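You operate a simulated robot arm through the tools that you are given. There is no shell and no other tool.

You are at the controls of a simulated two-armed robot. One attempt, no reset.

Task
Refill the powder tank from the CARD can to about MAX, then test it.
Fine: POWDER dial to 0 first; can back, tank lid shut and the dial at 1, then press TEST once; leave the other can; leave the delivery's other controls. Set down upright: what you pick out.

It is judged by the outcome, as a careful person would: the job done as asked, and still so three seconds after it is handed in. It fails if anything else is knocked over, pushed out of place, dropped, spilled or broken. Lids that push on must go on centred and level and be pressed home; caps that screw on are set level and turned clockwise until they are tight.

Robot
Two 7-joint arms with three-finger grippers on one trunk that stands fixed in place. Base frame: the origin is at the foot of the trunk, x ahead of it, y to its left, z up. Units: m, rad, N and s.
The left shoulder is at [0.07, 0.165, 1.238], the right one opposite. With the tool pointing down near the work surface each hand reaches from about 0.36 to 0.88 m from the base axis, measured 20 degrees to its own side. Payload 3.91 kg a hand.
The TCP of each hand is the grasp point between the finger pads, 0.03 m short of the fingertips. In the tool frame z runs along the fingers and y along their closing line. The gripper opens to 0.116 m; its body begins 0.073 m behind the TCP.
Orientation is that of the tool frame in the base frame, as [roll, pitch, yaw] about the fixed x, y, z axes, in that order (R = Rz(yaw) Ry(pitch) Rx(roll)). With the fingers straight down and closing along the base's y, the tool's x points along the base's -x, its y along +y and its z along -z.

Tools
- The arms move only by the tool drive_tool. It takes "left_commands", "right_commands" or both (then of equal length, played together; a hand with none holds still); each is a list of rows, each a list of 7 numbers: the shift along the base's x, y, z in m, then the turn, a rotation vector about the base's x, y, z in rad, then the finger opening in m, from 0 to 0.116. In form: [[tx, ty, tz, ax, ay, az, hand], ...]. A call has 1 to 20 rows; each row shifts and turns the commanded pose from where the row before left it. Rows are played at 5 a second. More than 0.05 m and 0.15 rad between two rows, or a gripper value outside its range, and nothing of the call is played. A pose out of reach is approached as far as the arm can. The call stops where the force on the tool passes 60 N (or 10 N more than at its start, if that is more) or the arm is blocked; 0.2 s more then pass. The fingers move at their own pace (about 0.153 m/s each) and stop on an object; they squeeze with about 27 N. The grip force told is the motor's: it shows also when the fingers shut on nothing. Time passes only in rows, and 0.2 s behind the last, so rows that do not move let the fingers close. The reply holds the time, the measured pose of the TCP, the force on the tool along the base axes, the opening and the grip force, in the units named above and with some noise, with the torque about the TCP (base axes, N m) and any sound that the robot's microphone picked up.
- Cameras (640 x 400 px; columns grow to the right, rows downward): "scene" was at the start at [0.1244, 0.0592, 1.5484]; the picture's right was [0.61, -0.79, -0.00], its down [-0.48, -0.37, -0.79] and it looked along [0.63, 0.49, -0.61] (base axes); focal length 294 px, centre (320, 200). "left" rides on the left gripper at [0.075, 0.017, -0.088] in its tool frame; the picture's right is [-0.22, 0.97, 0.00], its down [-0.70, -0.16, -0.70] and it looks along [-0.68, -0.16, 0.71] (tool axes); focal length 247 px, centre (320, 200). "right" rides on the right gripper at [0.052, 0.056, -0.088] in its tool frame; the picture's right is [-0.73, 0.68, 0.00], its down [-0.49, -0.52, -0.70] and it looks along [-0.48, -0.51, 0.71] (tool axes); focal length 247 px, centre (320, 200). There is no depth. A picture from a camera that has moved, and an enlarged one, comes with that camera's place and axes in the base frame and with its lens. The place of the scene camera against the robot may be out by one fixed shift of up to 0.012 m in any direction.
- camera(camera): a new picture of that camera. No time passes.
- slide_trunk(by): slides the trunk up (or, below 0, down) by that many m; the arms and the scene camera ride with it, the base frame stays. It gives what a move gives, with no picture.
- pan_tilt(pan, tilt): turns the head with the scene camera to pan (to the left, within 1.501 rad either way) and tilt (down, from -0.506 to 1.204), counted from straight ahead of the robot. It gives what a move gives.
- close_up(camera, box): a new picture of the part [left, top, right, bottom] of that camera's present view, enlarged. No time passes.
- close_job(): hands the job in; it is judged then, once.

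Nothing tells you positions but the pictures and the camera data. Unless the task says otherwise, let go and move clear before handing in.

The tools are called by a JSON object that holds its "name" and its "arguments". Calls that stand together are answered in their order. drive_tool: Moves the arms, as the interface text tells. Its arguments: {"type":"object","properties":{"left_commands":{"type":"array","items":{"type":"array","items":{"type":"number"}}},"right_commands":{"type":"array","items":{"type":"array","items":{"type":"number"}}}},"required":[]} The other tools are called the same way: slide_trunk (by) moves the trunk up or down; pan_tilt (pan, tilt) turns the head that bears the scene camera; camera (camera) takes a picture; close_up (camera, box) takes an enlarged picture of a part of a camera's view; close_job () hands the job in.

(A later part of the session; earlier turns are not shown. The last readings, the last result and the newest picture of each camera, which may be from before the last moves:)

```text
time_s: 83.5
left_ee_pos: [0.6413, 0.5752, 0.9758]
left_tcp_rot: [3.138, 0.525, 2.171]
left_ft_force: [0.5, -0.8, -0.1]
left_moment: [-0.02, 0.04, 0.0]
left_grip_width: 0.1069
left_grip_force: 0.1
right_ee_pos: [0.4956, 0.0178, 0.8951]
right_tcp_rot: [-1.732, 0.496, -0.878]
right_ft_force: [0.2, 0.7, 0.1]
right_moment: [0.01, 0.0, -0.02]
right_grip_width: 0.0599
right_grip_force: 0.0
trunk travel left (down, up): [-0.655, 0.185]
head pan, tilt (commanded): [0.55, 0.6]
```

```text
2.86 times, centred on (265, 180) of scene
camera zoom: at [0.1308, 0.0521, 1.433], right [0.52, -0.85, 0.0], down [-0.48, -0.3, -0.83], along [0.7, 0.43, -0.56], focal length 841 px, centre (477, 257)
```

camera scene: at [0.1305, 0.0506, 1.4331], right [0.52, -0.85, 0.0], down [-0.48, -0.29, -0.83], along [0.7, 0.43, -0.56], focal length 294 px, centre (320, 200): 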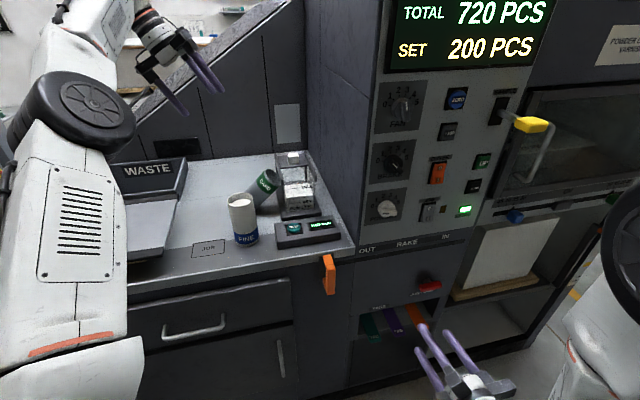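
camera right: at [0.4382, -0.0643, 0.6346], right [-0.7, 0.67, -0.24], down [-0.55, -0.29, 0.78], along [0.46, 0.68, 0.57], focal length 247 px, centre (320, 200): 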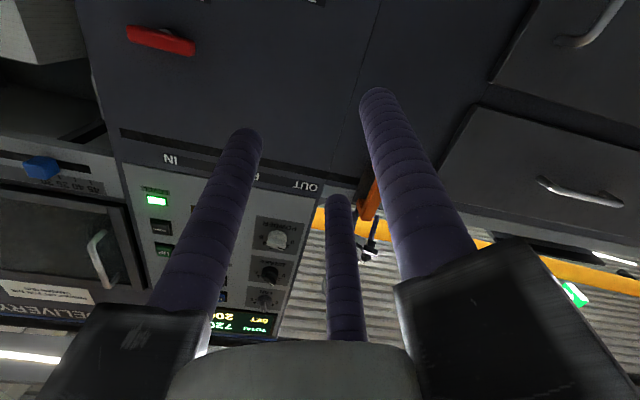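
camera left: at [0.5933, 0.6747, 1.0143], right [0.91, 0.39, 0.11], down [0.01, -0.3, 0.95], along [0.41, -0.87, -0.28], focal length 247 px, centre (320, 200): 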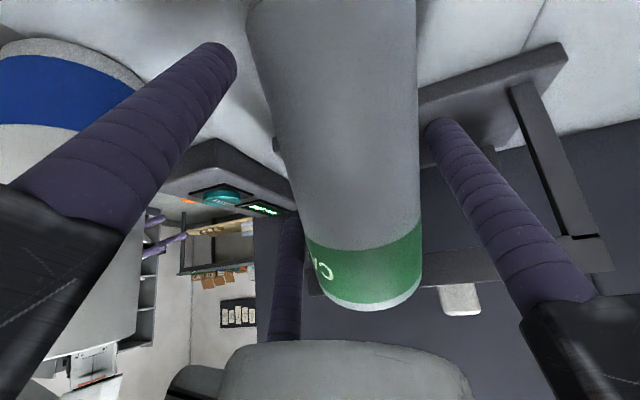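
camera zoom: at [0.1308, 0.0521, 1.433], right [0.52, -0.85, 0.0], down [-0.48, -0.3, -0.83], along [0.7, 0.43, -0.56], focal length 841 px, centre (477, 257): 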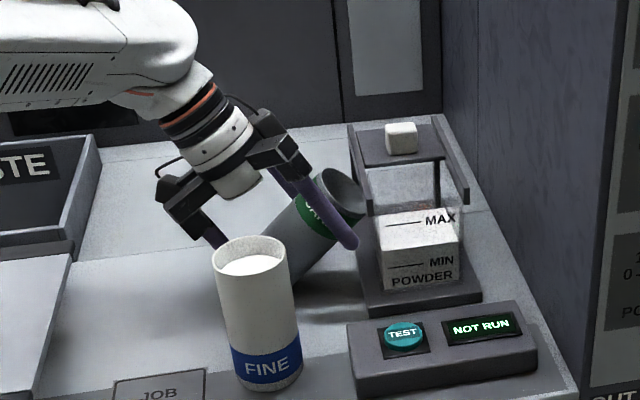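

{"name": "drive_tool", "arguments": {"left_commands": [[0, 0, 0, 0, 0, 0, 0.1], [0, 0, 0, 0, 0, 0, 0.096], [0, 0, 0, 0, 0, 0, 0.092], [0, 0, 0, 0, 0, 0, 0.089], [0, 0, 0, 0, 0, 0, 0.086], [0, 0, 0, 0, 0, 0, 0.083], [0, 0, 0, 0, 0, 0, 0.075], [0, 0, 0, 0, 0, 0, 0.06], [0, 0, 0, 0, 0, 0, 0.05]]}}

{"name": "camera", "arguments": {"camera": "left"}}

{"name": "close_up", "arguments": {"camera": "scene", "box": [205, 110, 325, 250]}}

```text
time_s: 85.5
left_ee_pos: [0.6409, 0.576, 0.9745]
left_tcp_rot: [3.14, 0.525, 2.171]
left_ft_force: [-0.6, 0.7, 0.3]
left_moment: [0.08, -0.02, 0.01]
left_grip_width: 0.0868
left_grip_force: 27.1
right_ee_pos: [0.4957, 0.0182, 0.8946]
right_tcp_rot: [-1.734, 0.496, -0.881]
right_ft_force: [-0.1, 0.3, -0.1]
right_moment: [0.02, -0.01, 0.03]
right_grip_width: 0.0602
right_grip_force: 0.0
trunk travel left (down, up): [-0.655, 0.185]
head pan, tilt (commanded): [0.55, 0.6]
```

```text
taken
camera left: at [0.5936, 0.6748, 1.0142], right [0.91, 0.39, 0.11], down [0.01, -0.3, 0.95], along [0.41, -0.87, -0.28], focal length 247 px, centre (320, 200)
```

left: 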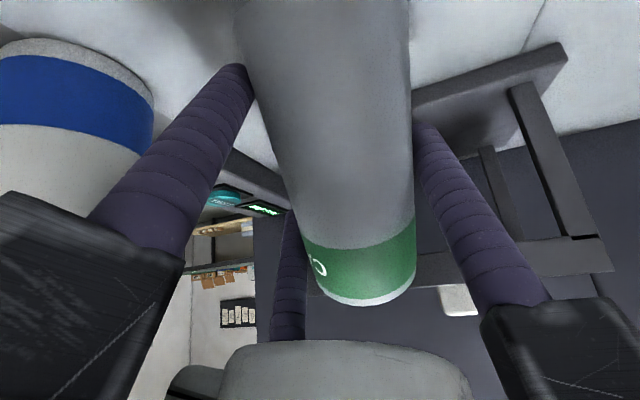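

```text
2.86 times, centred on (265, 180) of scene
camera zoom: at [0.1313, 0.0522, 1.4329], right [0.52, -0.85, 0.0], down [-0.48, -0.3, -0.82], along [0.7, 0.43, -0.57], focal length 841 px, centre (477, 257)
```

zoom: 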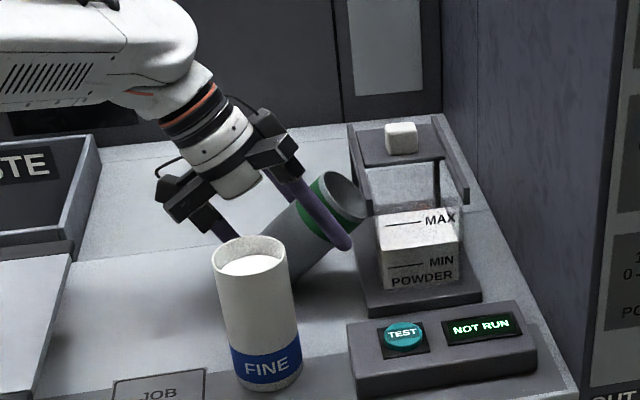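

Firm grip on the leaning can now (fingers commanded well below its width this time). Lifting it, slightly away from the rail.

{"name": "drive_tool", "arguments": {"left_commands": [[-0.003, 0.0045, 0.008, 0, 0, 0, 0.05], [-0.002, 0.003, 0.015, 0, 0, 0, 0.05], [0, 0, 0.02, 0, 0, 0, 0.05], [0, 0, 0.03, 0, 0, 0, 0.05], [0, 0, 0.03, 0, 0, 0, 0.05], [0, 0, 0, 0, 0, 0, 0.05]]}}

{"name": "camera", "arguments": {"camera": "left"}}

{"name": "close_up", "arguments": {"camera": "scene", "box": [205, 80, 345, 250]}}

```text
time_s: 86.9
left_ee_pos: [0.6357, 0.584, 1.0776]
left_tcp_rot: [3.139, 0.524, 2.17]
left_ft_force: [1.2, -0.3, -1.0]
left_moment: [-0.04, 0.06, -0.02]
left_grip_width: 0.0868
left_grip_force: 27.2
right_ee_pos: [0.4954, 0.019, 0.8956]
right_tcp_rot: [-1.733, 0.496, -0.881]
right_ft_force: [-0.1, -0.1, -0.1]
right_moment: [0.03, -0.02, 0.03]
right_grip_width: 0.0599
right_grip_force: 0.0
trunk travel left (down, up): [-0.655, 0.185]
head pan, tilt (commanded): [0.55, 0.6]
```

```text
taken
camera left: at [0.5884, 0.6833, 1.1159], right [0.91, 0.39, 0.11], down [0.01, -0.3, 0.95], along [0.41, -0.87, -0.28], focal length 247 px, centre (320, 200)
```

left: 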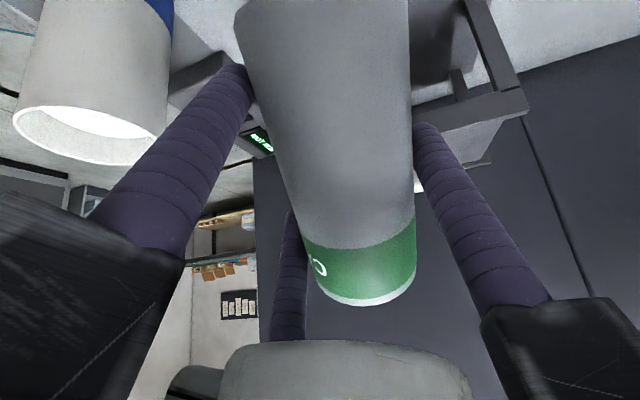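

```text
2.35 times, centred on (275, 165) of scene
camera zoom: at [0.1319, 0.0529, 1.4328], right [0.52, -0.85, 0.0], down [-0.48, -0.3, -0.82], along [0.7, 0.43, -0.57], focal length 693 px, centre (426, 282)
```

zoom: 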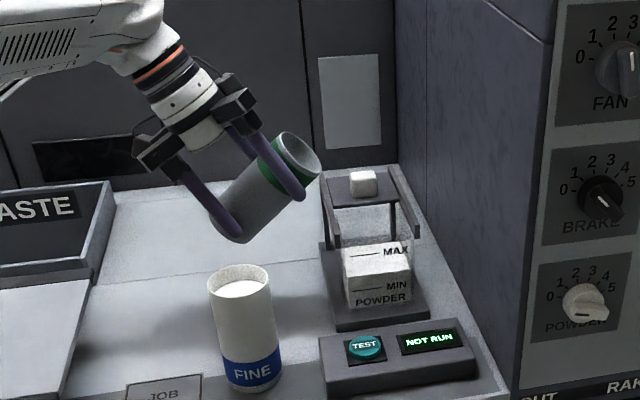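

{"name": "drive_tool", "arguments": {"left_commands": [[0, 0, 0.025, 0, 0, 0, 0.05], [0.0125, -0.0095, 0, 0, 0, 0, 0.05], [0.0125, -0.0095, 0, 0, 0, 0, 0.05], [0.0127, -0.0094, 0, 0, 0, 0, 0.05], [0, 0, 0, 0, 0, 0, 0.05]]}}

{"name": "camera", "arguments": {"camera": "left"}}

{"name": "close_up", "arguments": {"camera": "scene", "box": [225, 80, 345, 230]}}

```text
time_s: 88.1
left_ee_pos: [0.6732, 0.5566, 1.1016]
left_tcp_rot: [3.139, 0.523, 2.17]
left_ft_force: [-0.4, 0.8, -2.2]
left_moment: [0.01, 0.05, -0.01]
left_grip_width: 0.0866
left_grip_force: 26.5
right_ee_pos: [0.4951, 0.0181, 0.8944]
right_tcp_rot: [-1.731, 0.497, -0.881]
right_ft_force: [-0.1, 0.3, 0.2]
right_moment: [-0.01, 0.03, -0.04]
right_grip_width: 0.06
right_grip_force: 0.2
trunk travel left (down, up): [-0.655, 0.185]
head pan, tilt (commanded): [0.55, 0.6]
```

```text
taken
camera left: at [0.627, 0.6556, 1.1401], right [0.91, 0.39, 0.11], down [0.01, -0.3, 0.95], along [0.41, -0.87, -0.28], focal length 247 px, centre (320, 200)
```

left: 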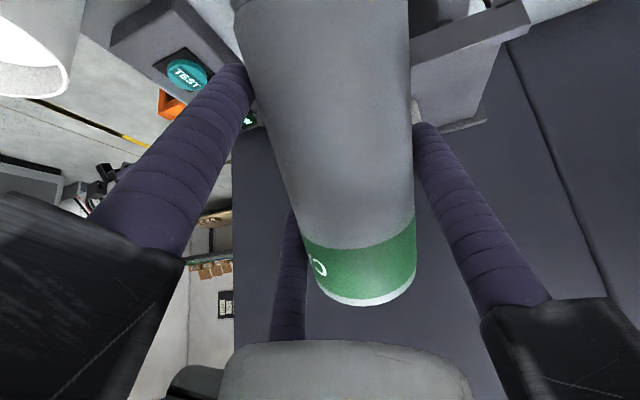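

```text
2.67 times, centred on (285, 155) of scene
camera zoom: at [0.1312, 0.0528, 1.4329], right [0.52, -0.85, 0.0], down [-0.48, -0.3, -0.82], along [0.7, 0.43, -0.57], focal length 785 px, centre (413, 320)
```

zoom: 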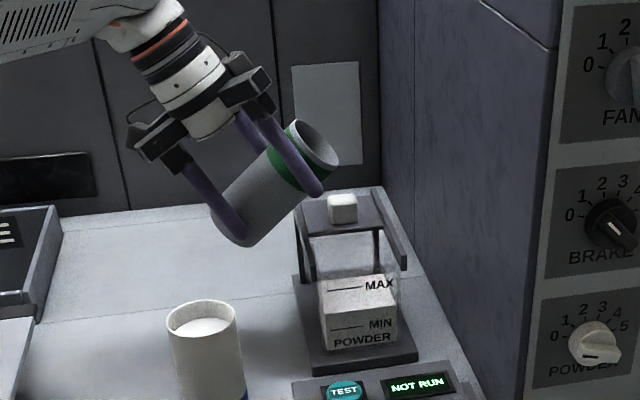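

{"name": "drive_tool", "arguments": {"left_commands": [[-0.0006, 0.0009, -0.004, 0.0723, 0.0489, 0, 0.05], [-0.0006, 0.0009, -0.004, 0.0723, 0.0489, 0, 0.05], [0, 0, 0, 0, 0, 0, 0.05]]}}

{"name": "close_up", "arguments": {"camera": "scene", "box": [225, 80, 345, 230]}}

```text
time_s: 88.9
left_ee_pos: [0.6726, 0.5587, 1.0939]
left_tcp_rot: [3.14, 0.347, 2.17]
left_ft_force: [0.0, -0.1, -1.0]
left_moment: [-0.01, 0.0, 0.02]
left_grip_width: 0.0866
left_grip_force: 27.3
right_ee_pos: [0.4957, 0.0194, 0.8956]
right_tcp_rot: [-1.732, 0.496, -0.881]
right_ft_force: [0.1, 0.0, 0.6]
right_moment: [-0.01, 0.0, -0.02]
right_grip_width: 0.0601
right_grip_force: 0.1
trunk travel left (down, up): [-0.655, 0.185]
head pan, tilt (commanded): [0.55, 0.6]
```

```text
2.67 times, centred on (285, 155) of scene
camera zoom: at [0.1313, 0.0529, 1.4329], right [0.52, -0.85, 0.0], down [-0.48, -0.3, -0.82], along [0.7, 0.43, -0.57], focal length 785 px, centre (413, 320)
```

zoom: 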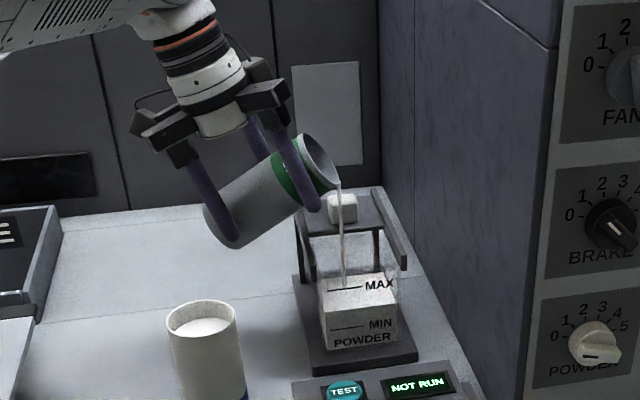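

{"name": "close_up", "arguments": {"camera": "scene", "box": [300, 140, 400, 225]}}

```text
4.71 times, centred on (350, 182) of scene
camera zoom: at [0.1313, 0.0529, 1.4329], right [0.52, -0.85, 0.0], down [-0.48, -0.3, -0.82], along [0.7, 0.43, -0.57], focal length 1386 px, centre (179, 282)
```

zoom: 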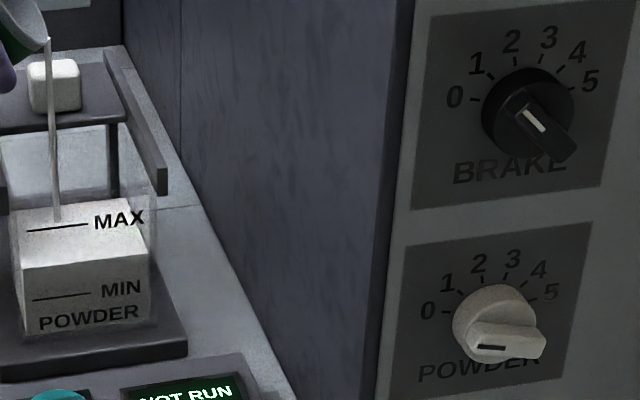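

{"name": "drive_tool", "arguments": {"left_commands": [[0, 0, 0, 0, 0, 0, 0.05], [0, 0, 0, 0, 0, 0, 0.05]]}}

{"name": "close_up", "arguments": {"camera": "scene", "box": [260, 140, 340, 225]}}

```text
time_s: 89.5
left_ee_pos: [0.6727, 0.5584, 1.0947]
left_tcp_rot: [3.138, 0.349, 2.172]
left_ft_force: [0.3, -0.8, -1.1]
left_moment: [-0.03, 0.01, 0.0]
left_grip_width: 0.0865
left_grip_force: 26.8
right_ee_pos: [0.4961, 0.0184, 0.895]
right_tcp_rot: [-1.734, 0.498, -0.882]
right_ft_force: [0.3, -1.4, -0.1]
right_moment: [-0.04, 0.02, 0.0]
right_grip_width: 0.0601
right_grip_force: 0.0
trunk travel left (down, up): [-0.655, 0.185]
head pan, tilt (commanded): [0.55, 0.6]
```

```text
4.71 times, centred on (300, 182) of scene
camera zoom: at [0.1315, 0.0523, 1.4329], right [0.52, -0.85, 0.0], down [-0.48, -0.3, -0.82], along [0.7, 0.43, -0.57], focal length 1386 px, centre (414, 282)
```

zoom: 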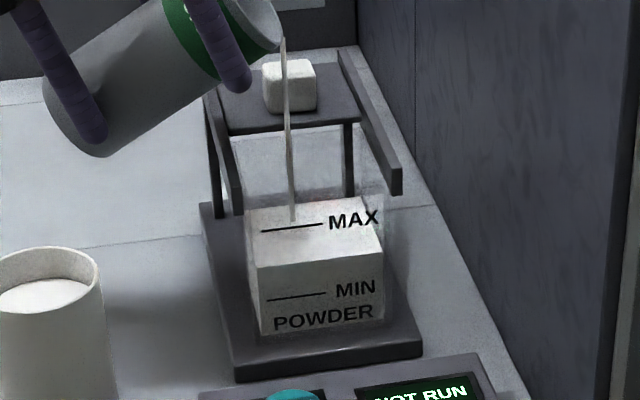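

{"name": "drive_tool", "arguments": {"left_commands": [[0, 0, -0.0014, 0.0723, 0.0489, 0, 0.05], [0, 0, 0, 0, 0, 0, 0.05], [0, 0, 0, 0, 0, 0, 0.05], [0, 0, 0, 0, 0, 0, 0.05]]}}

{"name": "close_up", "arguments": {"camera": "scene", "box": [260, 140, 340, 225]}}

```text
time_s: 90.5
left_ee_pos: [0.6723, 0.5575, 1.0937]
left_tcp_rot: [3.138, 0.261, 2.168]
left_ft_force: [0.4, 0.0, -1.3]
left_moment: [0.01, 0.01, -0.01]
left_grip_width: 0.0867
left_grip_force: 26.9
right_ee_pos: [0.4963, 0.0193, 0.8962]
right_tcp_rot: [-1.733, 0.496, -0.882]
right_ft_force: [0.2, -0.5, -0.2]
right_moment: [0.01, 0.03, 0.01]
right_grip_width: 0.0601
right_grip_force: 0.1
trunk travel left (down, up): [-0.655, 0.185]
head pan, tilt (commanded): [0.55, 0.6]
```

```text
4.71 times, centred on (300, 182) of scene
camera zoom: at [0.1315, 0.0522, 1.4329], right [0.52, -0.85, 0.0], down [-0.48, -0.3, -0.82], along [0.7, 0.43, -0.57], focal length 1386 px, centre (414, 282)
```

zoom: 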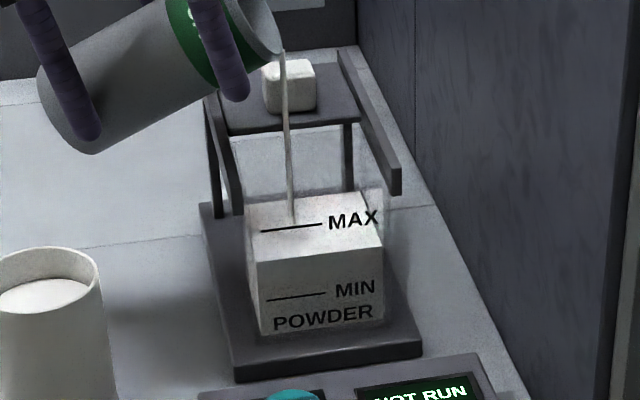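

{"name": "drive_tool", "arguments": {"left_commands": [[0, 0, -0.0014, 0.0723, 0.0489, 0, 0.05], [0, 0, 0, 0, 0, 0, 0.05], [0, 0, 0, 0, 0, 0, 0.05], [0, 0, 0, 0, 0, 0, 0.05], [0, 0, 0, 0, 0, 0, 0.05]]}}

{"name": "close_up", "arguments": {"camera": "scene", "box": [260, 140, 340, 225]}}

```text
time_s: 91.7
left_ee_pos: [0.6724, 0.5582, 1.0906]
left_tcp_rot: [3.14, 0.176, 2.17]
left_ft_force: [-0.2, -0.4, -1.6]
left_moment: [-0.01, 0.05, -0.03]
left_grip_width: 0.0865
left_grip_force: 27.0
right_ee_pos: [0.4957, 0.0176, 0.8958]
right_tcp_rot: [-1.734, 0.496, -0.881]
right_ft_force: [-0.6, -0.4, 0.9]
right_moment: [-0.03, -0.02, 0.01]
right_grip_width: 0.0602
right_grip_force: 0.1
trunk travel left (down, up): [-0.655, 0.185]
head pan, tilt (commanded): [0.55, 0.6]
```

```text
4.71 times, centred on (300, 182) of scene
camera zoom: at [0.1314, 0.0525, 1.4329], right [0.52, -0.85, 0.0], down [-0.48, -0.3, -0.82], along [0.7, 0.43, -0.57], focal length 1386 px, centre (414, 282)
```

zoom: 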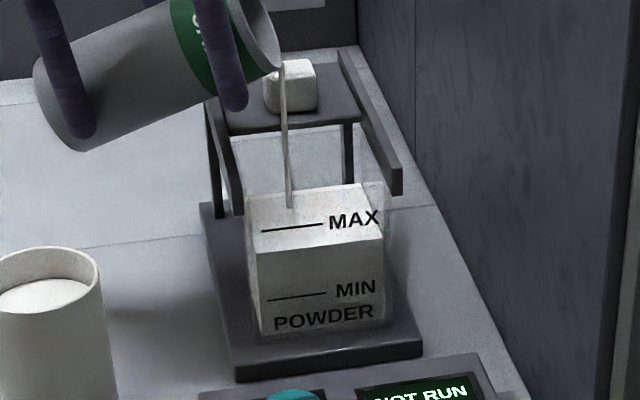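

{"name": "drive_tool", "arguments": {"left_commands": [[0, 0, 0, 0, 0, 0, 0.05], [0, 0, 0, 0, 0, 0, 0.05], [0, 0, 0, 0, 0, 0, 0.05], [0, 0, 0, 0, 0, 0, 0.05]]}}

{"name": "close_up", "arguments": {"camera": "scene", "box": [260, 140, 340, 225]}}

```text
time_s: 92.7
left_ee_pos: [0.6718, 0.5594, 1.091]
left_tcp_rot: [3.138, 0.176, 2.168]
left_ft_force: [0.2, -0.7, -1.2]
left_moment: [-0.03, 0.0, 0.0]
left_grip_width: 0.0865
left_grip_force: 26.9
right_ee_pos: [0.4959, 0.0188, 0.896]
right_tcp_rot: [-1.731, 0.496, -0.881]
right_ft_force: [0.1, 0.8, -0.2]
right_moment: [-0.03, -0.04, 0.01]
right_grip_width: 0.0602
right_grip_force: 0.0
trunk travel left (down, up): [-0.655, 0.185]
head pan, tilt (commanded): [0.55, 0.6]
```

```text
4.71 times, centred on (300, 182) of scene
camera zoom: at [0.1315, 0.0523, 1.4329], right [0.52, -0.85, 0.0], down [-0.48, -0.3, -0.82], along [0.7, 0.43, -0.57], focal length 1386 px, centre (414, 282)
```

zoom: 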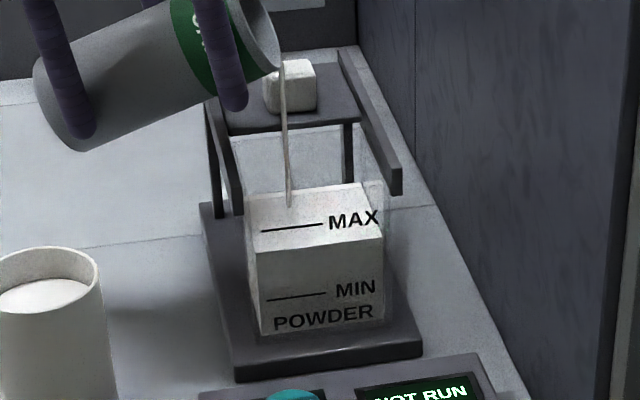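

{"name": "drive_tool", "arguments": {"left_commands": [[0.0004, -0.0007, 0.001, 0.0723, 0.0489, 0, 0.05], [0, 0, 0, 0, 0, 0, 0.05], [0, 0, 0, 0, 0, 0, 0.05], [0, 0, 0, 0, 0, 0, 0.05], [0, 0, 0, 0, 0, 0, 0.05]]}}

{"name": "close_up", "arguments": {"camera": "scene", "box": [260, 140, 340, 225]}}

```text
time_s: 93.9
left_ee_pos: [0.673, 0.558, 1.0918]
left_tcp_rot: [3.139, 0.087, 2.17]
left_ft_force: [0.4, 0.9, -1.6]
left_moment: [0.01, 0.01, 0.0]
left_grip_width: 0.0867
left_grip_force: 27.0
right_ee_pos: [0.4964, 0.0175, 0.8952]
right_tcp_rot: [-1.733, 0.496, -0.883]
right_ft_force: [0.1, -0.4, 0.1]
right_moment: [0.04, -0.02, 0.0]
right_grip_width: 0.0601
right_grip_force: 0.1
trunk travel left (down, up): [-0.655, 0.185]
head pan, tilt (commanded): [0.55, 0.6]
```

```text
4.71 times, centred on (300, 182) of scene
camera zoom: at [0.1314, 0.0525, 1.4329], right [0.52, -0.85, 0.0], down [-0.48, -0.3, -0.82], along [0.7, 0.43, -0.57], focal length 1386 px, centre (414, 282)
```

zoom: 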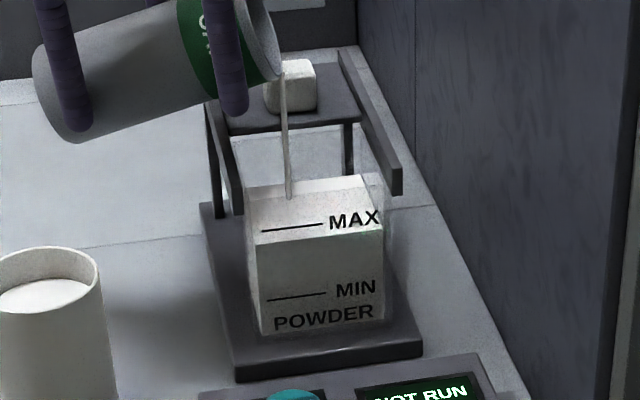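

{"name": "drive_tool", "arguments": {"left_commands": [[0.0004, -0.0007, 0, 0.0505, 0.0342, 0, 0.05], [0, 0, 0, 0, 0, 0, 0.05], [0, 0, 0, 0, 0, 0, 0.05], [0, 0, 0, 0, 0, 0, 0.05]]}}

{"name": "close_up", "arguments": {"camera": "scene", "box": [260, 140, 340, 225]}}

```text
time_s: 94.9
left_ee_pos: [0.6726, 0.556, 1.0918]
left_tcp_rot: [3.137, 0.027, 2.168]
left_ft_force: [-0.7, 0.1, -1.5]
left_moment: [0.0, 0.02, -0.03]
left_grip_width: 0.0867
left_grip_force: 26.6
right_ee_pos: [0.4964, 0.0182, 0.8946]
right_tcp_rot: [-1.733, 0.496, -0.881]
right_ft_force: [0.5, 0.5, 0.4]
right_moment: [0.0, 0.0, 0.02]
right_grip_width: 0.0599
right_grip_force: 0.1
trunk travel left (down, up): [-0.655, 0.185]
head pan, tilt (commanded): [0.55, 0.6]
```

```text
4.71 times, centred on (300, 182) of scene
camera zoom: at [0.1315, 0.0522, 1.4329], right [0.52, -0.85, 0.0], down [-0.48, -0.3, -0.82], along [0.7, 0.43, -0.57], focal length 1386 px, centre (414, 282)
```

zoom: 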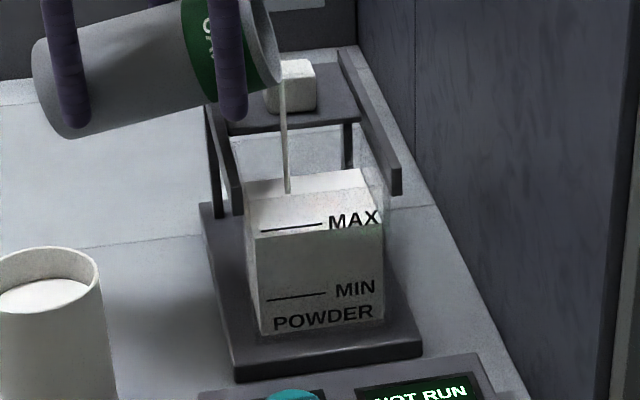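

Level is essentially at MAX (≈0.96). Tilting the can back now to stop the flow, keeping the lip over the tank.

{"name": "drive_tool", "arguments": {"left_commands": [[-0.0004, 0.0007, 0.002, -0.1, -0.0677, 0, 0.05], [-0.0004, 0.0007, 0.003, -0.1, -0.0677, 0, 0.05], [0, 0, 0.006, -0.1, -0.0677, 0, 0.05], [0, 0, 0.01, -0.1, -0.0677, 0, 0.05], [0, 0, 0, 0, 0, 0, 0.05]]}}

{"name": "close_up", "arguments": {"camera": "scene", "box": [260, 140, 340, 225]}}

{"name": "camera", "arguments": {"camera": "scene"}}

```text
time_s: 96.1
left_ee_pos: [0.6716, 0.558, 1.114]
left_tcp_rot: [3.141, 0.51, 2.169]
left_ft_force: [-0.9, -0.8, -2.2]
left_moment: [0.02, 0.06, 0.0]
left_grip_width: 0.0868
left_grip_force: 27.4
right_ee_pos: [0.496, 0.0177, 0.8951]
right_tcp_rot: [-1.733, 0.497, -0.881]
right_ft_force: [0.1, -0.7, 0.5]
right_moment: [-0.02, 0.07, 0.02]
right_grip_width: 0.06
right_grip_force: 0.1
trunk travel left (down, up): [-0.655, 0.185]
head pan, tilt (commanded): [0.55, 0.6]
```

```text
4.71 times, centred on (300, 182) of scene
camera zoom: at [0.132, 0.0513, 1.4329], right [0.52, -0.85, 0.0], down [-0.48, -0.29, -0.82], along [0.7, 0.43, -0.57], focal length 1386 px, centre (414, 282)
```

zoom: 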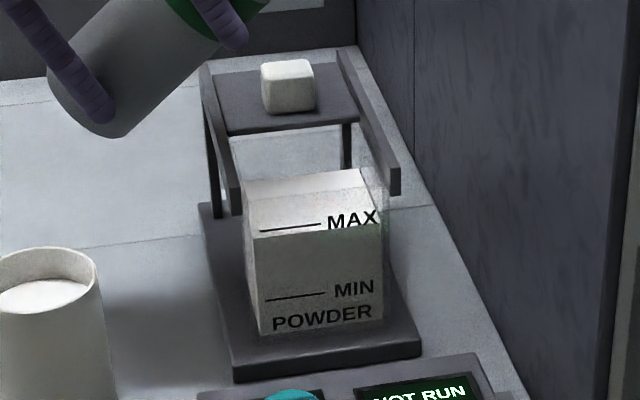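

```text
taken
camera scene: at [0.132, 0.0513, 1.4329], right [0.52, -0.85, 0.0], down [-0.48, -0.29, -0.82], along [0.7, 0.43, -0.57], focal length 294 px, centre (320, 200)
```

scene: 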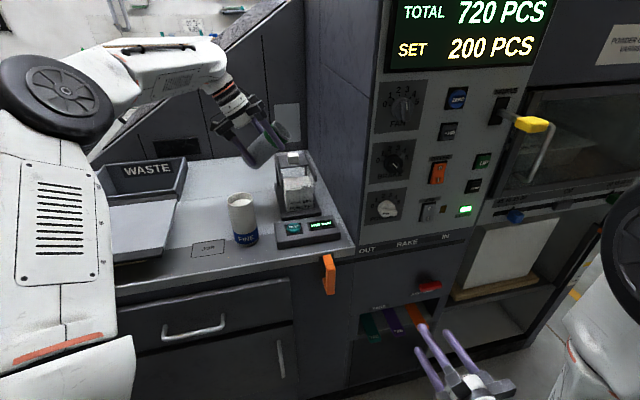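

{"name": "close_up", "arguments": {"camera": "scene", "box": [280, 170, 320, 215]}}

```text
8.89 times, centred on (300, 192) of scene
camera zoom: at [0.132, 0.0513, 1.4329], right [0.52, -0.85, 0.0], down [-0.48, -0.29, -0.82], along [0.7, 0.43, -0.57], focal length 2618 px, centre (498, 267)
```

zoom: 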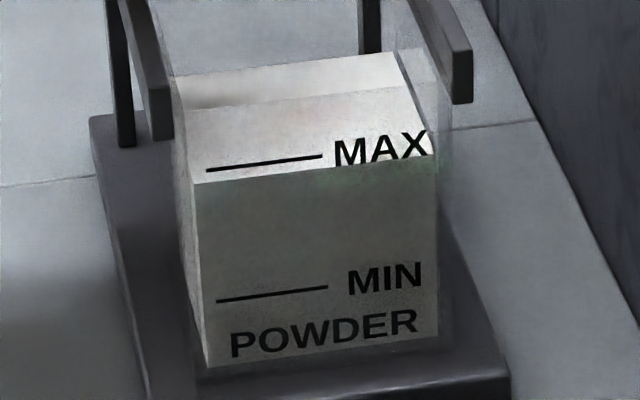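

{"name": "drive_tool", "arguments": {"left_commands": [[0, 0, -0.008, 0.0896, 0.0606, 0, 0.05], [0, 0, -0.006, 0.0896, 0.0606, 0, 0.05], [0.0004, -0.0007, -0.004, 0.0896, 0.0606, 0, 0.05], [0.0004, -0.0007, -0.003, 0.0896, 0.0606, 0, 0.05], [0.0004, -0.0006, -0.001, 0.0896, 0.0606, 0, 0.05], [0, 0, 0, 0, 0, 0, 0.05]]}}

{"name": "close_up", "arguments": {"camera": "scene", "box": [275, 150, 325, 215]}}

```text
time_s: 97.5
left_ee_pos: [0.6731, 0.5553, 1.0931]
left_tcp_rot: [3.135, -0.033, 2.168]
left_ft_force: [0.3, -0.3, -1.6]
left_moment: [-0.04, -0.02, 0.0]
left_grip_width: 0.0866
left_grip_force: 27.3
right_ee_pos: [0.495, 0.0188, 0.8954]
right_tcp_rot: [-1.733, 0.496, -0.881]
right_ft_force: [0.6, 0.5, 0.8]
right_moment: [0.02, -0.02, 0.01]
right_grip_width: 0.0596
right_grip_force: 0.1
trunk travel left (down, up): [-0.655, 0.185]
head pan, tilt (commanded): [0.55, 0.6]
```

```text
6.15 times, centred on (300, 182) of scene
camera zoom: at [0.131, 0.053, 1.4329], right [0.52, -0.85, 0.0], down [-0.48, -0.3, -0.82], along [0.7, 0.43, -0.57], focal length 1812 px, centre (443, 308)
```

zoom: 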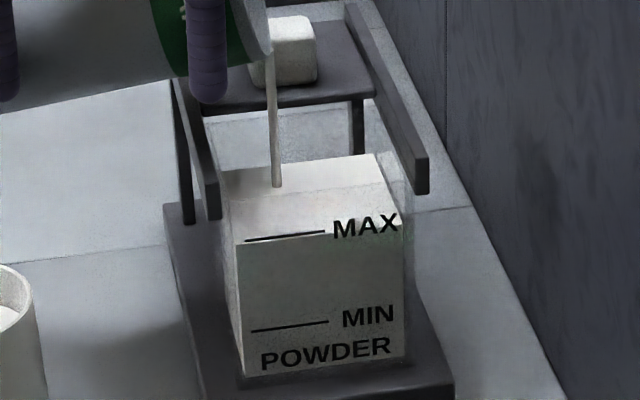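

{"name": "drive_tool", "arguments": {"left_commands": [[0, 0, 0, 0, 0, 0, 0.05], [0, 0, 0, 0, 0, 0, 0.05]]}}

{"name": "close_up", "arguments": {"camera": "scene", "box": [275, 150, 325, 215]}}

```text
time_s: 98.1
left_ee_pos: [0.6734, 0.5559, 1.0925]
left_tcp_rot: [3.136, -0.032, 2.17]
left_ft_force: [0.8, 0.1, -1.7]
left_moment: [-0.01, 0.0, -0.03]
left_grip_width: 0.0864
left_grip_force: 27.4
right_ee_pos: [0.4947, 0.018, 0.8939]
right_tcp_rot: [-1.734, 0.495, -0.881]
right_ft_force: [0.4, 0.5, 0.5]
right_moment: [-0.01, -0.01, 0.02]
right_grip_width: 0.0597
right_grip_force: 0.1
trunk travel left (down, up): [-0.655, 0.185]
head pan, tilt (commanded): [0.55, 0.6]
```

```text
6.15 times, centred on (300, 182) of scene
camera zoom: at [0.1315, 0.0524, 1.4329], right [0.52, -0.85, 0.0], down [-0.48, -0.3, -0.82], along [0.7, 0.43, -0.57], focal length 1812 px, centre (443, 308)
```

zoom: 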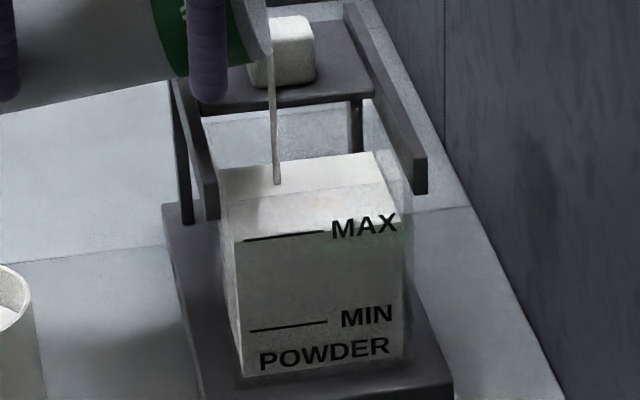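

Level now reads at the MAX line. Tilting back to stop, and continuing to bring the can toward upright away from the tank.

{"name": "drive_tool", "arguments": {"left_commands": [[-0.0004, 0.0007, 0.002, -0.1, -0.0677, 0, 0.05], [-0.0004, 0.0007, 0.003, -0.1, -0.0677, 0, 0.05], [0, 0, 0.006, -0.1, -0.0677, 0, 0.05], [0, 0, 0.01, -0.1, -0.0677, 0, 0.05], [0, 0, 0.01, -0.06, -0.0406, 0, 0.05], [0, 0, 0, 0, 0, 0, 0.05]]}}

{"name": "close_up", "arguments": {"camera": "scene", "box": [280, 170, 320, 215]}}

{"name": "close_up", "arguments": {"camera": "scene", "box": [180, 60, 340, 260]}}

```text
time_s: 99.5
left_ee_pos: [0.6731, 0.5567, 1.1237]
left_tcp_rot: [3.14, 0.526, 2.172]
left_ft_force: [-0.3, 0.5, -1.9]
left_moment: [0.01, 0.05, 0.05]
left_grip_width: 0.0868
left_grip_force: 26.6
right_ee_pos: [0.4954, 0.0174, 0.8934]
right_tcp_rot: [-1.733, 0.496, -0.881]
right_ft_force: [0.5, -0.1, 0.1]
right_moment: [-0.01, 0.04, 0.0]
right_grip_width: 0.0601
right_grip_force: 0.0
trunk travel left (down, up): [-0.655, 0.185]
head pan, tilt (commanded): [0.55, 0.6]
```

```text
8.89 times, centred on (300, 192) of scene
camera zoom: at [0.1316, 0.0521, 1.4329], right [0.52, -0.85, 0.0], down [-0.48, -0.3, -0.82], along [0.7, 0.43, -0.57], focal length 2618 px, centre (498, 267)
```

zoom: 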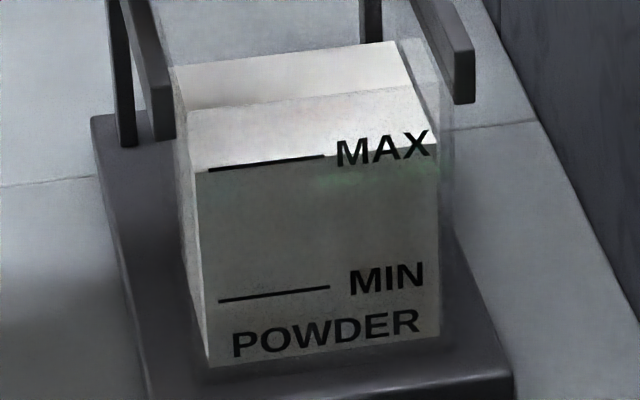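

```text
2.00 times, centred on (260, 160) of scene
camera zoom: at [0.1316, 0.0521, 1.4329], right [0.52, -0.85, 0.0], down [-0.48, -0.3, -0.82], along [0.7, 0.43, -0.57], focal length 589 px, centre (440, 280)
```

zoom: 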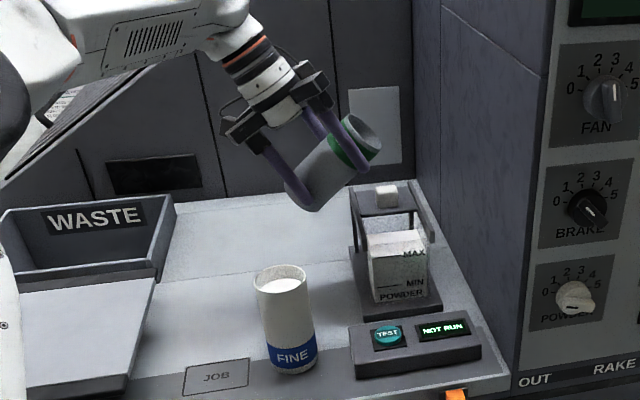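

Tank is at MAX. Now I'll carry the (nearly empty) can up and to the left, then turn it upright facing its original place.

{"name": "drive_tool", "arguments": {"left_commands": [[-0.01, 0.012, 0.03, 0, 0, 0, 0.05], [-0.015, 0.018, 0.03, 0, 0, 0, 0.05], [-0.02, 0.02, 0.035, 0, 0, 0, 0.05], [-0.02, 0.02, 0.035, 0, 0, 0, 0.05], [-0.02, 0.02, 0.035, 0, 0, 0, 0.05], [-0.005, 0.0, 0.01, -0.0127, -0.0559, 0.1201, 0.05], [-0.005, 0.0, 0.01, -0.0127, -0.0559, 0.1201, 0.05], [-0.005, 0.0, 0.01, -0.0127, -0.0559, 0.1201, 0.05], [-0.005, 0.0, 0.01, -0.0127, -0.0559, 0.1201, 0.05], [0, 0, 0, 0, 0, 0, 0.05]]}}

{"name": "camera", "arguments": {"camera": "scene"}}

{"name": "camera", "arguments": {"camera": "left"}}

```text
time_s: 101.7
left_ee_pos: [0.5682, 0.6484, 1.3166]
left_tcp_rot: [2.997, 0.722, 2.576]
left_ft_force: [-1.3, 1.8, -1.7]
left_moment: [-0.1, -0.03, -0.04]
left_grip_width: 0.0866
left_grip_force: 27.2
left hand out of reach, approached as far as the arm can: row 5
right_ee_pos: [0.4944, 0.0223, 0.8955]
right_tcp_rot: [-1.735, 0.493, -0.878]
right_ft_force: [0.0, 0.5, 0.2]
right_moment: [-0.06, -0.02, -0.04]
right_grip_width: 0.0598
right_grip_force: 0.1
trunk travel left (down, up): [-0.655, 0.185]
head pan, tilt (commanded): [0.55, 0.6]
```

```text
taken
camera scene: at [0.1287, 0.0586, 1.4329], right [0.52, -0.85, 0.0], down [-0.48, -0.3, -0.82], along [0.7, 0.43, -0.57], focal length 294 px, centre (320, 200)
```

scene: 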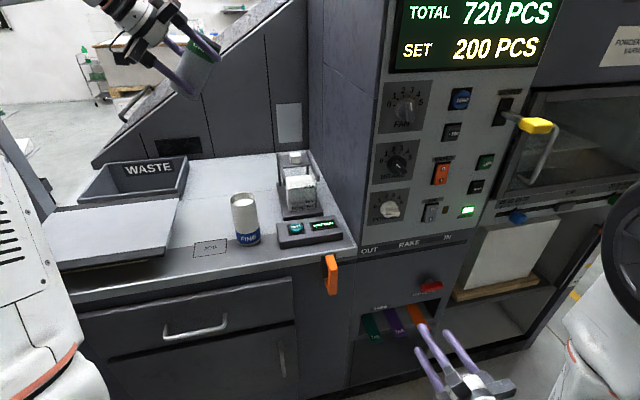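

```text
taken
camera left: at [0.4742, 0.7147, 1.3343], right [0.58, 0.77, 0.25], down [-0.07, -0.26, 0.96], along [0.81, -0.58, -0.1], focal length 247 px, centre (320, 200)
```

left: 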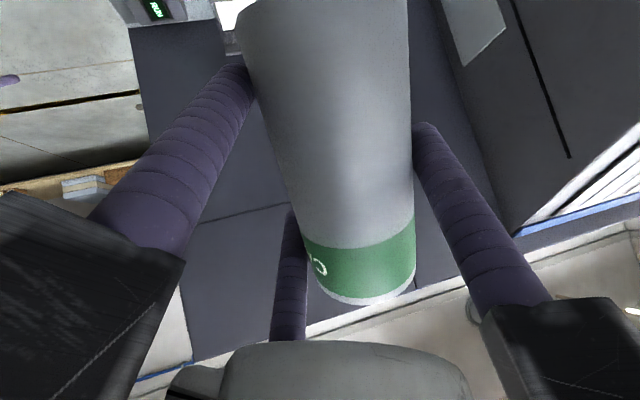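

{"name": "drive_tool", "arguments": {"left_commands": [[-0.006, 0.0, -0.005, -0.0127, -0.0559, 0.1201, 0.05], [-0.006, 0.0, -0.005, -0.0127, -0.0559, 0.1201, 0.05], [-0.006, 0.0, -0.005, -0.0127, -0.0559, 0.1201, 0.05], [-0.006, 0.0, -0.005, -0.0127, -0.0559, 0.1201, 0.05], [0, 0, 0, 0, 0, 0, 0.05]]}}

{"name": "camera", "arguments": {"camera": "scene"}}

```text
time_s: 102.9
left_ee_pos: [0.5468, 0.6424, 1.2982]
left_tcp_rot: [2.954, 0.946, 3.024]
left_ft_force: [0.5, -0.1, -1.8]
left_moment: [-0.03, -0.03, -0.05]
left_grip_width: 0.0865
left_grip_force: 26.7
right_ee_pos: [0.497, 0.0171, 0.8956]
right_tcp_rot: [-1.734, 0.496, -0.882]
right_ft_force: [0.0, 0.3, 0.0]
right_moment: [0.01, 0.03, -0.03]
right_grip_width: 0.0599
right_grip_force: 0.0
trunk travel left (down, up): [-0.655, 0.185]
head pan, tilt (commanded): [0.55, 0.6]
```

```text
taken
camera scene: at [0.1318, 0.0534, 1.4328], right [0.52, -0.85, 0.0], down [-0.48, -0.3, -0.82], along [0.7, 0.43, -0.57], focal length 294 px, centre (320, 200)
```

scene: 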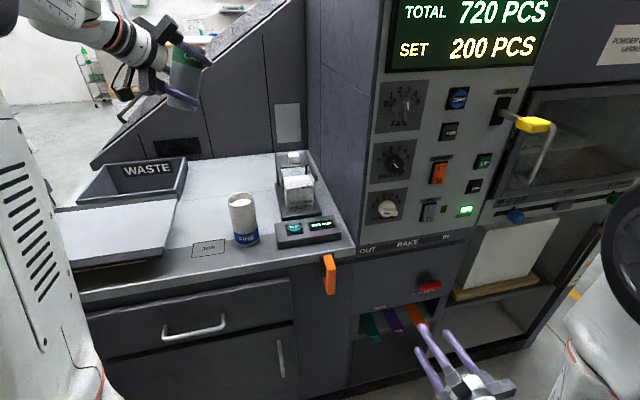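

{"name": "drive_tool", "arguments": {"left_commands": [[-0.005, 0.0, 0, -0.0127, -0.0559, 0.1201, 0.05], [-0.005, 0.0, 0, -0.0127, -0.0559, 0.1201, 0.05], [-0.005, 0.0, 0, -0.0127, -0.0559, 0.1201, 0.05], [-0.005, 0.0, 0, -0.0127, -0.0559, 0.1201, 0.05], [0, 0, 0, 0, 0, 0, 0.05]]}}

{"name": "camera", "arguments": {"camera": "scene"}}

```text
time_s: 104.1
left_ee_pos: [0.5296, 0.6429, 1.3006]
left_tcp_rot: [-3.14, 1.148, -2.614]
left_ft_force: [0.1, -0.5, -1.4]
left_moment: [-0.01, 0.0, 0.0]
left_grip_width: 0.0867
left_grip_force: 27.1
right_ee_pos: [0.4945, 0.0201, 0.895]
right_tcp_rot: [-1.733, 0.496, -0.883]
right_ft_force: [-0.3, -0.1, -0.7]
right_moment: [0.0, -0.01, -0.02]
right_grip_width: 0.06
right_grip_force: 0.0
trunk travel left (down, up): [-0.655, 0.185]
head pan, tilt (commanded): [0.55, 0.6]
```

```text
taken
camera scene: at [0.1314, 0.0532, 1.4329], right [0.52, -0.85, 0.0], down [-0.48, -0.3, -0.82], along [0.7, 0.43, -0.57], focal length 294 px, centre (320, 200)
```

scene: 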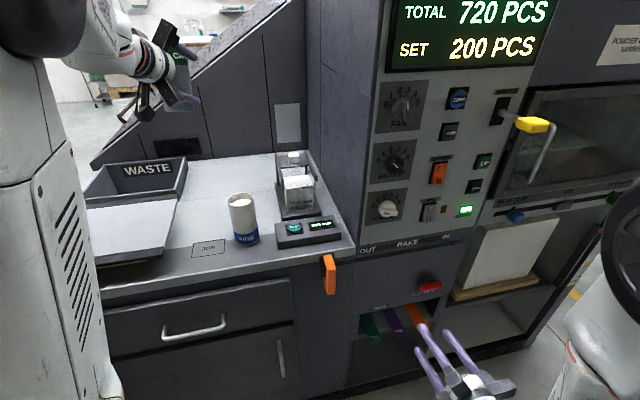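

{"name": "slide_trunk", "arguments": {"by": -0.18}}

{"name": "pan_tilt", "arguments": {"pan": 0.7, "tilt": 0.35}}

{"name": "camera", "arguments": {"camera": "scene"}}

{"name": "camera", "arguments": {"camera": "left"}}

```text
time_s: 106.1
left_ee_pos: [0.5294, 0.6425, 1.1209]
left_tcp_rot: [3.139, 1.15, -2.618]
left_ft_force: [-0.8, 0.7, -1.6]
left_moment: [0.0, 0.01, -0.02]
left_grip_width: 0.0867
left_grip_force: 27.1
right_ee_pos: [0.4963, 0.0176, 0.7143]
right_tcp_rot: [-1.731, 0.497, -0.879]
right_ft_force: [0.7, 0.0, -0.3]
right_moment: [0.02, 0.0, 0.0]
right_grip_width: 0.0597
right_grip_force: 0.1
trunk travel left (down, up): [-0.475, 0.365]
head pan, tilt (commanded): [0.55, 0.6]
```

```text
time_s: 106.8
left_ee_pos: [0.5297, 0.6425, 1.1208]
left_tcp_rot: [3.139, 1.151, -2.617]
left_ft_force: [0.1, 0.0, -0.9]
left_moment: [-0.03, -0.01, 0.0]
left_grip_width: 0.0867
left_grip_force: 27.6
right_ee_pos: [0.4961, 0.0194, 0.7144]
right_tcp_rot: [-1.733, 0.496, -0.881]
right_ft_force: [0.2, -0.5, -0.3]
right_moment: [-0.02, -0.04, 0.01]
right_grip_width: 0.06
right_grip_force: 0.1
trunk travel left (down, up): [-0.475, 0.365]
head pan, tilt (commanded): [0.7, 0.351]
```

```text
taken
camera scene: at [0.1273, 0.066, 1.2756], right [0.64, -0.77, 0.0], down [-0.26, -0.22, -0.94], along [0.72, 0.6, -0.34], focal length 294 px, centre (320, 200)
```

scene: 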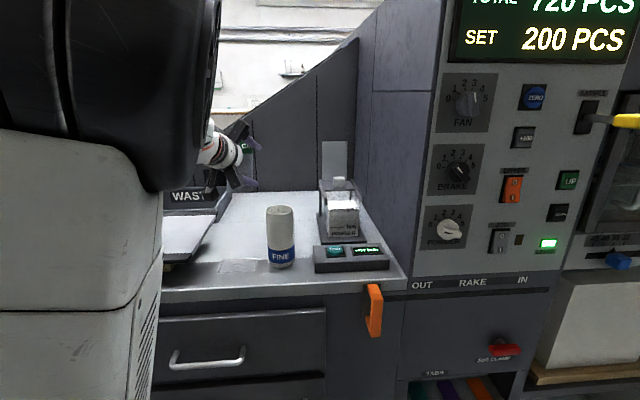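

```text
taken
camera left: at [0.4247, 0.6009, 1.0875], right [-0.41, 0.89, 0.21], down [-0.23, -0.32, 0.92], along [0.88, 0.33, 0.33], focal length 247 px, centre (320, 200)
```

left: 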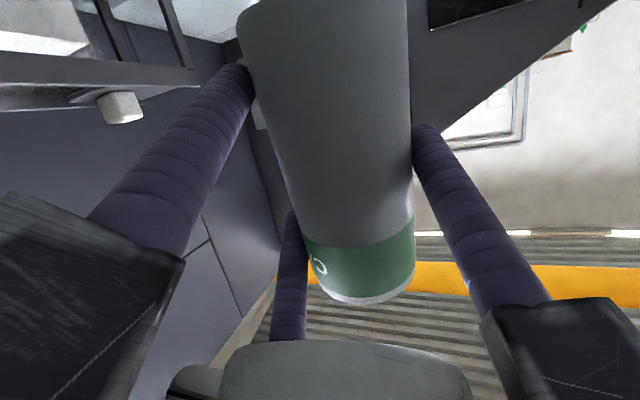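

{"name": "drive_tool", "arguments": {"left_commands": [[0.0354, 0.0217, 0, 0.0262, -0.0454, 0, 0.05], [0.0354, 0.0217, 0, 0.0262, -0.0454, 0, 0.05], [0.0354, 0.0217, 0, 0, 0, 0, 0.05], [0.0352, 0.0219, 0, 0, 0, 0, 0.05], [0, 0, -0.03, 0, 0, 0, 0.05], [0, 0, 0, 0, 0, 0, 0.05]]}}

{"name": "camera", "arguments": {"camera": "left"}}

{"name": "close_up", "arguments": {"camera": "scene", "box": [180, 80, 340, 280]}}

```text
time_s: 108.2
left_ee_pos: [0.6704, 0.7248, 1.0899]
left_tcp_rot: [3.132, 1.258, -2.624]
left_ft_force: [0.1, -0.3, -1.5]
left_moment: [-0.03, 0.03, 0.05]
left_grip_width: 0.087
left_grip_force: 26.5
right_ee_pos: [0.496, 0.0186, 0.7142]
right_tcp_rot: [-1.732, 0.495, -0.881]
right_ft_force: [0.7, 0.5, -0.2]
right_moment: [0.02, 0.0, 0.04]
right_grip_width: 0.0599
right_grip_force: 0.1
trunk travel left (down, up): [-0.475, 0.365]
head pan, tilt (commanded): [0.7, 0.351]
```

```text
taken
camera left: at [0.5689, 0.6864, 1.0462], right [-0.43, 0.88, 0.22], down [-0.31, -0.37, 0.88], along [0.85, 0.31, 0.43], focal length 247 px, centre (320, 200)
```

left: 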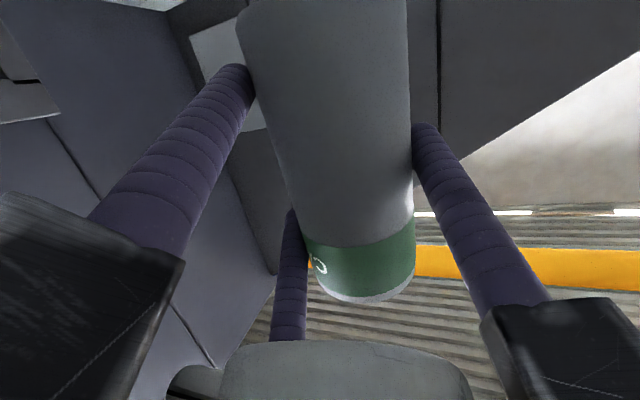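

```text
2.00 times, centred on (260, 180) of scene
camera zoom: at [0.1283, 0.0644, 1.2756], right [0.64, -0.77, 0.0], down [-0.26, -0.22, -0.94], along [0.72, 0.6, -0.34], focal length 589 px, centre (440, 240)
```

zoom: 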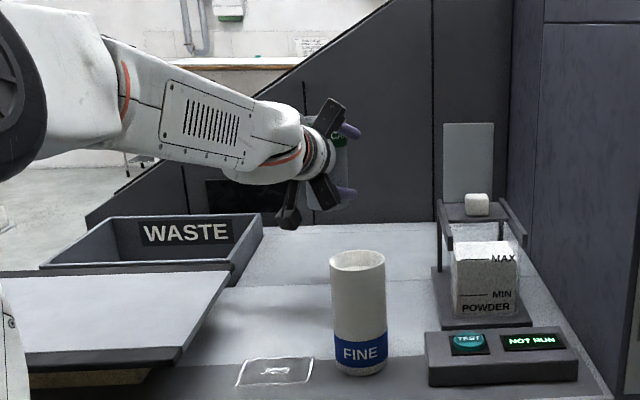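

{"name": "drive_tool", "arguments": {"left_commands": [[0.0002, 0.0015, -0.025, 0, 0, 0, 0.05], [0.0002, 0.0015, -0.025, 0, 0, 0, 0.05], [0.0002, 0.0015, -0.025, 0, 0, 0, 0.05], [0, 0, -0.02, 0, 0, 0, 0.05], [0, 0, -0.005, 0, 0, 0, 0.05], [0, 0, 0, 0, 0, 0, 0.05]]}}

{"name": "camera", "arguments": {"camera": "left"}}

{"name": "close_up", "arguments": {"camera": "scene", "box": [200, 100, 300, 240]}}

```text
time_s: 109.6
left_ee_pos: [0.6698, 0.7328, 0.9902]
left_tcp_rot: [3.141, 1.255, -2.616]
left_ft_force: [1.0, -0.3, -1.1]
left_moment: [0.0, -0.02, 0.01]
left_grip_width: 0.0865
left_grip_force: 27.0
right_ee_pos: [0.4961, 0.0193, 0.7152]
right_tcp_rot: [-1.735, 0.496, -0.883]
right_ft_force: [0.7, -0.6, 0.3]
right_moment: [-0.01, 0.0, 0.04]
right_grip_width: 0.06
right_grip_force: 0.1
trunk travel left (down, up): [-0.475, 0.365]
head pan, tilt (commanded): [0.7, 0.351]
```

```text
taken
camera left: at [0.5693, 0.6941, 0.9457], right [-0.43, 0.88, 0.21], down [-0.31, -0.36, 0.88], along [0.85, 0.31, 0.43], focal length 247 px, centre (320, 200)
```

left: 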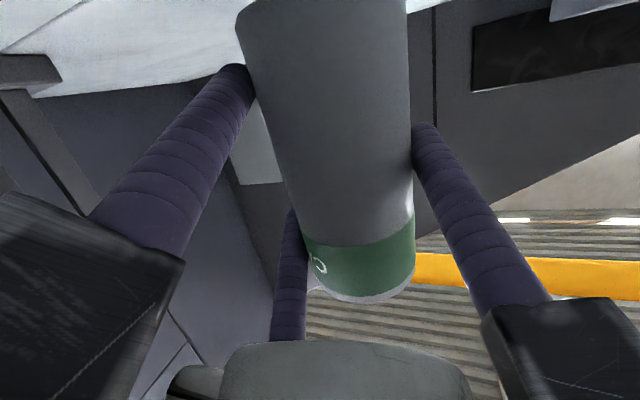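

```text
2.86 times, centred on (250, 170) of scene
camera zoom: at [0.1273, 0.0661, 1.2757], right [0.64, -0.77, 0.0], down [-0.26, -0.22, -0.94], along [0.72, 0.6, -0.34], focal length 841 px, centre (520, 286)
```

zoom: 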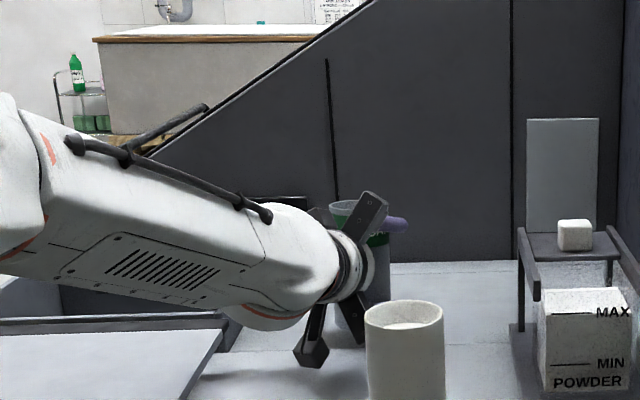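

{"name": "drive_tool", "arguments": {"left_commands": [[0, -0.001, -0.005, 0, 0, 0, 0.05], [0, -0.001, -0.005, 0, 0, 0, 0.05], [0, 0, -0.003, 0, 0, 0, 0.05], [0, 0, 0, 0, 0, 0, 0.05]]}}

{"name": "close_up", "arguments": {"camera": "scene", "box": [200, 100, 300, 240]}}

```text
time_s: 110.6
left_ee_pos: [0.6698, 0.7328, 0.9763]
left_tcp_rot: [3.139, 1.254, -2.618]
left_ft_force: [0.1, 0.4, -0.8]
left_moment: [0.0, 0.0, 0.04]
left_grip_width: 0.0866
left_grip_force: 26.4
right_ee_pos: [0.4956, 0.0183, 0.7148]
right_tcp_rot: [-1.734, 0.496, -0.883]
right_ft_force: [0.0, -0.5, 0.1]
right_moment: [-0.01, 0.0, -0.01]
right_grip_width: 0.0602
right_grip_force: 0.1
trunk travel left (down, up): [-0.475, 0.365]
head pan, tilt (commanded): [0.7, 0.351]
```

```text
2.86 times, centred on (250, 170) of scene
camera zoom: at [0.1272, 0.0661, 1.2757], right [0.64, -0.77, 0.0], down [-0.26, -0.22, -0.94], along [0.72, 0.6, -0.34], focal length 841 px, centre (520, 286)
```

zoom: 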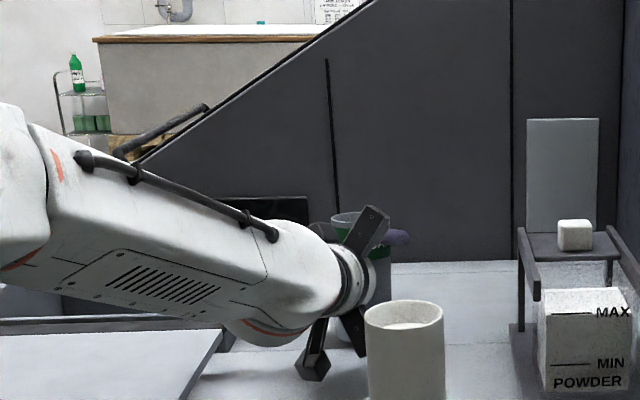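

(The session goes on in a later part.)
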